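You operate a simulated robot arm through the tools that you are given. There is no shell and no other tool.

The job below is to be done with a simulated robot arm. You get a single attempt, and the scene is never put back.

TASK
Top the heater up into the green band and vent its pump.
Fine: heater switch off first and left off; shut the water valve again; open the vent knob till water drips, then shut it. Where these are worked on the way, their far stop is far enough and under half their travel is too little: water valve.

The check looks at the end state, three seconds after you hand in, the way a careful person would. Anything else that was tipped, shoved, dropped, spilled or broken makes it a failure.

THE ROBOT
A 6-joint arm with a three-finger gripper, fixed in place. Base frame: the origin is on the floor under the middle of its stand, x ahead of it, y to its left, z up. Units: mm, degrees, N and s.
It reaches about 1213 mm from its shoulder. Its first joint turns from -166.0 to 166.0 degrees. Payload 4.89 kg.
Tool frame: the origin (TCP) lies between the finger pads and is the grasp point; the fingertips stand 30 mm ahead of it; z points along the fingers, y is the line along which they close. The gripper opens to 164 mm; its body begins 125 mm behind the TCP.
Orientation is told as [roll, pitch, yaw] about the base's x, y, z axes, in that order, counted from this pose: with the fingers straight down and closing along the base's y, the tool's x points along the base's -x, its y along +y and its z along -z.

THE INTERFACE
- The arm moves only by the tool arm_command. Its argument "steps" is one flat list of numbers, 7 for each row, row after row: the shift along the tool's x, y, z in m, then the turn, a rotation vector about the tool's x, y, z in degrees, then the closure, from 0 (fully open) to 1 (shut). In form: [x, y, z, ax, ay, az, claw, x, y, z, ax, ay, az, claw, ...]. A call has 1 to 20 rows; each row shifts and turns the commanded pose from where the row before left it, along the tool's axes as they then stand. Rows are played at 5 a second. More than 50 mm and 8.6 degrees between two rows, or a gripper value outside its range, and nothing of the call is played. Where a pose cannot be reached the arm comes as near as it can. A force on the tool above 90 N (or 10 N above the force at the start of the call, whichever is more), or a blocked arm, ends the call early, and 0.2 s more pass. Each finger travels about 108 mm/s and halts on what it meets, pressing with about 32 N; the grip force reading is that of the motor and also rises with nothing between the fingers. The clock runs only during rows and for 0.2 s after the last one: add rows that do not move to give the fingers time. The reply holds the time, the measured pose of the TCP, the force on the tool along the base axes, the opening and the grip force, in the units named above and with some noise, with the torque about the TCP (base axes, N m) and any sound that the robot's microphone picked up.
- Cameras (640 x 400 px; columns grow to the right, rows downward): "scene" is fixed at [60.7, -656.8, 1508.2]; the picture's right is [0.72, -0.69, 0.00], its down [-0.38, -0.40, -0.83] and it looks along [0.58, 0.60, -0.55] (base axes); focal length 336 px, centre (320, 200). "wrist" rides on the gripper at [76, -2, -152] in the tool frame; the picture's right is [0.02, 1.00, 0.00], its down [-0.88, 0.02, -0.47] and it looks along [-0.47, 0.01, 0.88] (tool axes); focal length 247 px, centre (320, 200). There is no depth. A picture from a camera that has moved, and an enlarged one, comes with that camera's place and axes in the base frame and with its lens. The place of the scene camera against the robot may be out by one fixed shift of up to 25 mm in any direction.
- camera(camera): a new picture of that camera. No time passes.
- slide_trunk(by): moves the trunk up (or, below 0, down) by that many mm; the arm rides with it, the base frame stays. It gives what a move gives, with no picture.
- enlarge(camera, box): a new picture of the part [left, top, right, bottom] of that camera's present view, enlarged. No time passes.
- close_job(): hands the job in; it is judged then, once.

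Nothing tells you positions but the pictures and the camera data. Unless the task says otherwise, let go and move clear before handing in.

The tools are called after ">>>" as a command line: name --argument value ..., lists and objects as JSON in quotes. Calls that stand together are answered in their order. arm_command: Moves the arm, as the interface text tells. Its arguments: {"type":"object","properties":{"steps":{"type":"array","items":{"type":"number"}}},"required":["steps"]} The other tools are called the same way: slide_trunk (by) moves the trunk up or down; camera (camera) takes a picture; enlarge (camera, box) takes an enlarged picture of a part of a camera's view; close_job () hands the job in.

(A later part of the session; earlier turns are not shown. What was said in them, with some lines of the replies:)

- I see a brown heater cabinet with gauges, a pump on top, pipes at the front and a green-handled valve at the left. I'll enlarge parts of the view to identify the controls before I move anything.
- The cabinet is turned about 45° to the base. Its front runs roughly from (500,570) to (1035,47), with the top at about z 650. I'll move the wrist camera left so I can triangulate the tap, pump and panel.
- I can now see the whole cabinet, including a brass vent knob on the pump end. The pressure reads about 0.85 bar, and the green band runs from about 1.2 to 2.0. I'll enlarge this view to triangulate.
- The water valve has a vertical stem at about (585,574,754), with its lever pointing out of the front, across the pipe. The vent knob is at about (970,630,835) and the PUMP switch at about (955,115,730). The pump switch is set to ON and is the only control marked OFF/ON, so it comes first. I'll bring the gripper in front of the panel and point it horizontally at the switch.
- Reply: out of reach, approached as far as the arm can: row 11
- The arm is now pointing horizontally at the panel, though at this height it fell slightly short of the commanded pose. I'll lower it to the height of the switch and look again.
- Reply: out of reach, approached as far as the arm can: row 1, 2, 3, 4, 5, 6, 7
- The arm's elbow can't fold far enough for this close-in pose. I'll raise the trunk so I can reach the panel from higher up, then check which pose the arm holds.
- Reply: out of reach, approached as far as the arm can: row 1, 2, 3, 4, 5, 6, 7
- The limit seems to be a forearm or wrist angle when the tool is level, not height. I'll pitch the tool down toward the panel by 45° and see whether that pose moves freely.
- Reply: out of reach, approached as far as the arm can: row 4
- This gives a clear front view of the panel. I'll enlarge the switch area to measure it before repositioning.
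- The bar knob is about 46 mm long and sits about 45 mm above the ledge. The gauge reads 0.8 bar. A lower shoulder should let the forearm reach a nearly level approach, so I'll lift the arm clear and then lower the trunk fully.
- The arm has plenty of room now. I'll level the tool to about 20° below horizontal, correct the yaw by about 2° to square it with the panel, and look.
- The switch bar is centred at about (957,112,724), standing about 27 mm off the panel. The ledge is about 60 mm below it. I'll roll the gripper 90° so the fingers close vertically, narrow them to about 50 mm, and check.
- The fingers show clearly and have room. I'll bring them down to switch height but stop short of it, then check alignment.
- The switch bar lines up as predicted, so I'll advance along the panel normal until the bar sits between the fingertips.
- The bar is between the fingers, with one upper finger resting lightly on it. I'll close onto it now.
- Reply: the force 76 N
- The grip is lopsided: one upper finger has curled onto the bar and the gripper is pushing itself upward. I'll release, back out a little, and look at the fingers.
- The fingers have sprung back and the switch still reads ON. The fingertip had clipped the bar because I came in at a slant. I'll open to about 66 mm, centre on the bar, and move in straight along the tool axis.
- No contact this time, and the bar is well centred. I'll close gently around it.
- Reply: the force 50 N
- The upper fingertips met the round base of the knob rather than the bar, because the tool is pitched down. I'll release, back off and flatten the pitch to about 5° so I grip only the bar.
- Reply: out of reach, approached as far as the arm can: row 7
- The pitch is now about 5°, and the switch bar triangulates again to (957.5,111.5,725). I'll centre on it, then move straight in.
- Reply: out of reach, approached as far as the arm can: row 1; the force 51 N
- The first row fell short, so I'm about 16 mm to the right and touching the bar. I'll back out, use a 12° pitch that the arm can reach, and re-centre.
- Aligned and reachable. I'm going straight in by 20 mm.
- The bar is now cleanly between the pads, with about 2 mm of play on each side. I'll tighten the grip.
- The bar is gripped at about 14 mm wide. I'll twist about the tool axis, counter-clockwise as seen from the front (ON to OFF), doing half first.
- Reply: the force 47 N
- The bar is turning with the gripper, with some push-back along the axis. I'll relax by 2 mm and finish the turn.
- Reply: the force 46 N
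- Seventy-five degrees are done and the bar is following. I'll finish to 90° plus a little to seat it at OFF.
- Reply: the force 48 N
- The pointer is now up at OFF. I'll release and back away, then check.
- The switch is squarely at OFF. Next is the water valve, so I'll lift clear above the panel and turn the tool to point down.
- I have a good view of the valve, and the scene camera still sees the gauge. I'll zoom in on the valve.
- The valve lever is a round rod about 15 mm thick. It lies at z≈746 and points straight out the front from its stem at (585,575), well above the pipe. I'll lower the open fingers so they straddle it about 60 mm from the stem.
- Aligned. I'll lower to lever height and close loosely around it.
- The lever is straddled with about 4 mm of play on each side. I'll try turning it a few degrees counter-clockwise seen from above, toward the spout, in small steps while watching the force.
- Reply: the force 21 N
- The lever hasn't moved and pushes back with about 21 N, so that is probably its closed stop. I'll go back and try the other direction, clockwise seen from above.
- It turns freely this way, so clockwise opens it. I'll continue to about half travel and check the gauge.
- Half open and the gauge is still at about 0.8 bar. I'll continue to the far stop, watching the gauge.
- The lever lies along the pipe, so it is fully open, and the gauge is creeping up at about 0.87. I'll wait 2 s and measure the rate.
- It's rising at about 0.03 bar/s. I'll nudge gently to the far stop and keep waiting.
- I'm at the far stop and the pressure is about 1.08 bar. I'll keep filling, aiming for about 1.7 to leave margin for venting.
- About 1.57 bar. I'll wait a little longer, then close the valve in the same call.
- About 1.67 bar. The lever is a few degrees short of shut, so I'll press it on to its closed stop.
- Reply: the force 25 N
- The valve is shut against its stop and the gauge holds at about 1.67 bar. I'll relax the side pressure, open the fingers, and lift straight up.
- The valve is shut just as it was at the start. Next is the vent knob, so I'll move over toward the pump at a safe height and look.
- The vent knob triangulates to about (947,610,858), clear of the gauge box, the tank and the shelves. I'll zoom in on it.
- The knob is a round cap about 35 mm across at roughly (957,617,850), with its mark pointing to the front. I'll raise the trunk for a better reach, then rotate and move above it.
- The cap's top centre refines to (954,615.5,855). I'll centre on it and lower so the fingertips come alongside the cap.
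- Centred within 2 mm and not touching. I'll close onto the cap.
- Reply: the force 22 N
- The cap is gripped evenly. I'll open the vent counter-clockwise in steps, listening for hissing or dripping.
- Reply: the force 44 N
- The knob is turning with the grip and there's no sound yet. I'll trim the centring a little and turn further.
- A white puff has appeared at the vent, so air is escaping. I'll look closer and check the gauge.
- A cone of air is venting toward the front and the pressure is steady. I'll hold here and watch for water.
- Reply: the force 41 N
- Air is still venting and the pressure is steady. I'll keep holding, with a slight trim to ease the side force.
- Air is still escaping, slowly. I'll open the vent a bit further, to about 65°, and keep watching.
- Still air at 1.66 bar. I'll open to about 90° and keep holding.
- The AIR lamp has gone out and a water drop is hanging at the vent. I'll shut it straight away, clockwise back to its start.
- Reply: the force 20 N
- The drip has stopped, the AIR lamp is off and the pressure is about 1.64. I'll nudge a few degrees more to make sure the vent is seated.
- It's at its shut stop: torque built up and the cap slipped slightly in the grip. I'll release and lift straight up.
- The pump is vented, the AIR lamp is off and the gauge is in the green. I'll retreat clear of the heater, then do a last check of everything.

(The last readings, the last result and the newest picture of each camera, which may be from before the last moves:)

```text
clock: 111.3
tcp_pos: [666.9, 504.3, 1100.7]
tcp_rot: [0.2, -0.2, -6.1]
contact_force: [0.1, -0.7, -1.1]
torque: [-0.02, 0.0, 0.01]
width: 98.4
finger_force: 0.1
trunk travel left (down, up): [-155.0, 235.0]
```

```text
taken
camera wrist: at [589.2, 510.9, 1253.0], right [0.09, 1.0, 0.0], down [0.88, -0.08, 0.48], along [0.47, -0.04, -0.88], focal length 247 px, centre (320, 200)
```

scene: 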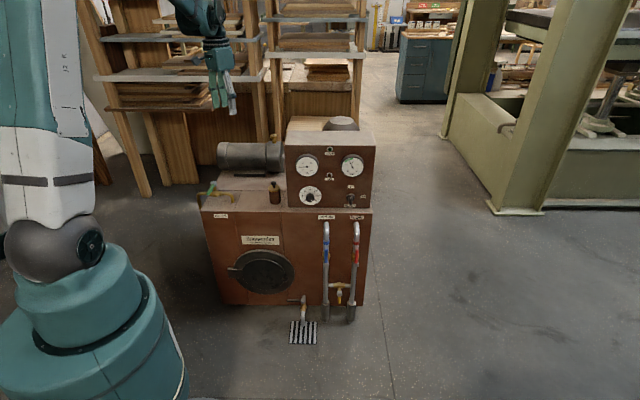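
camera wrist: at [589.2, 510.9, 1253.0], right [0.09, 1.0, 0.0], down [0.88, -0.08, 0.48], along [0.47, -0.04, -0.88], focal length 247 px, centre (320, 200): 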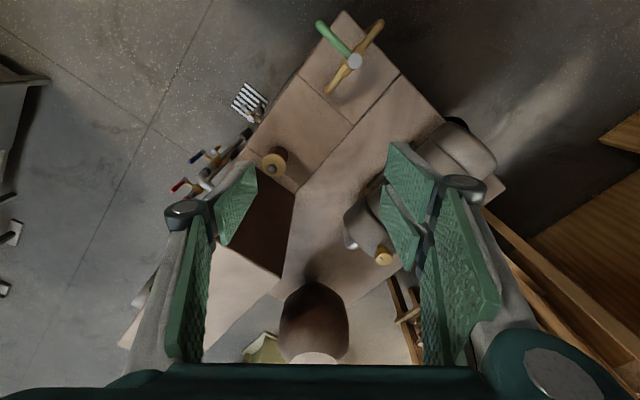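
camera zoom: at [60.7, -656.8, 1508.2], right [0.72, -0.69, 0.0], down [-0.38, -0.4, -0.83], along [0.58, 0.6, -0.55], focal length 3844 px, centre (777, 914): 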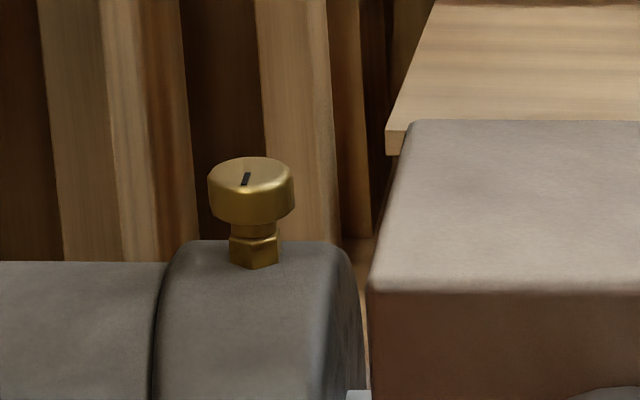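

Everything checks out. The switch is at OFF, the water valve lever is back across the pipe, the vent is shut and dry, AIR is out and the gauge reads about 1.6 bar in the green. The arm is clear of the heater, so I'm handing in.

>>> close_job

```text
The job is handed in.
```

The heater is topped up to about 1.6 bar, inside the green band (about 1.2 to 2.0), and its pump is vented. I've handed the job in. I don't have the judge's verdict.

- **Switch:** I turned the one marked PUMP to OFF first and left it there. I took it to be the heater switch because it is the only control marked OFF/ON. The temperature dial is untouched.
- **Water valve:** I opened it to its far stop to fill, then shut it firmly against its closed stop.
- **Vent knob:** I opened it until the AIR lamp went out and water dripped, then shut it to its stop. It showed no drip afterwards.

On my first tries at the switch, the fingers bumped and pressed on the knob before I got a clean grip. It still read ON with no visible damage, and it then turned normally. I saw nothing else moved or spilled, and the arm is clear of the heater.
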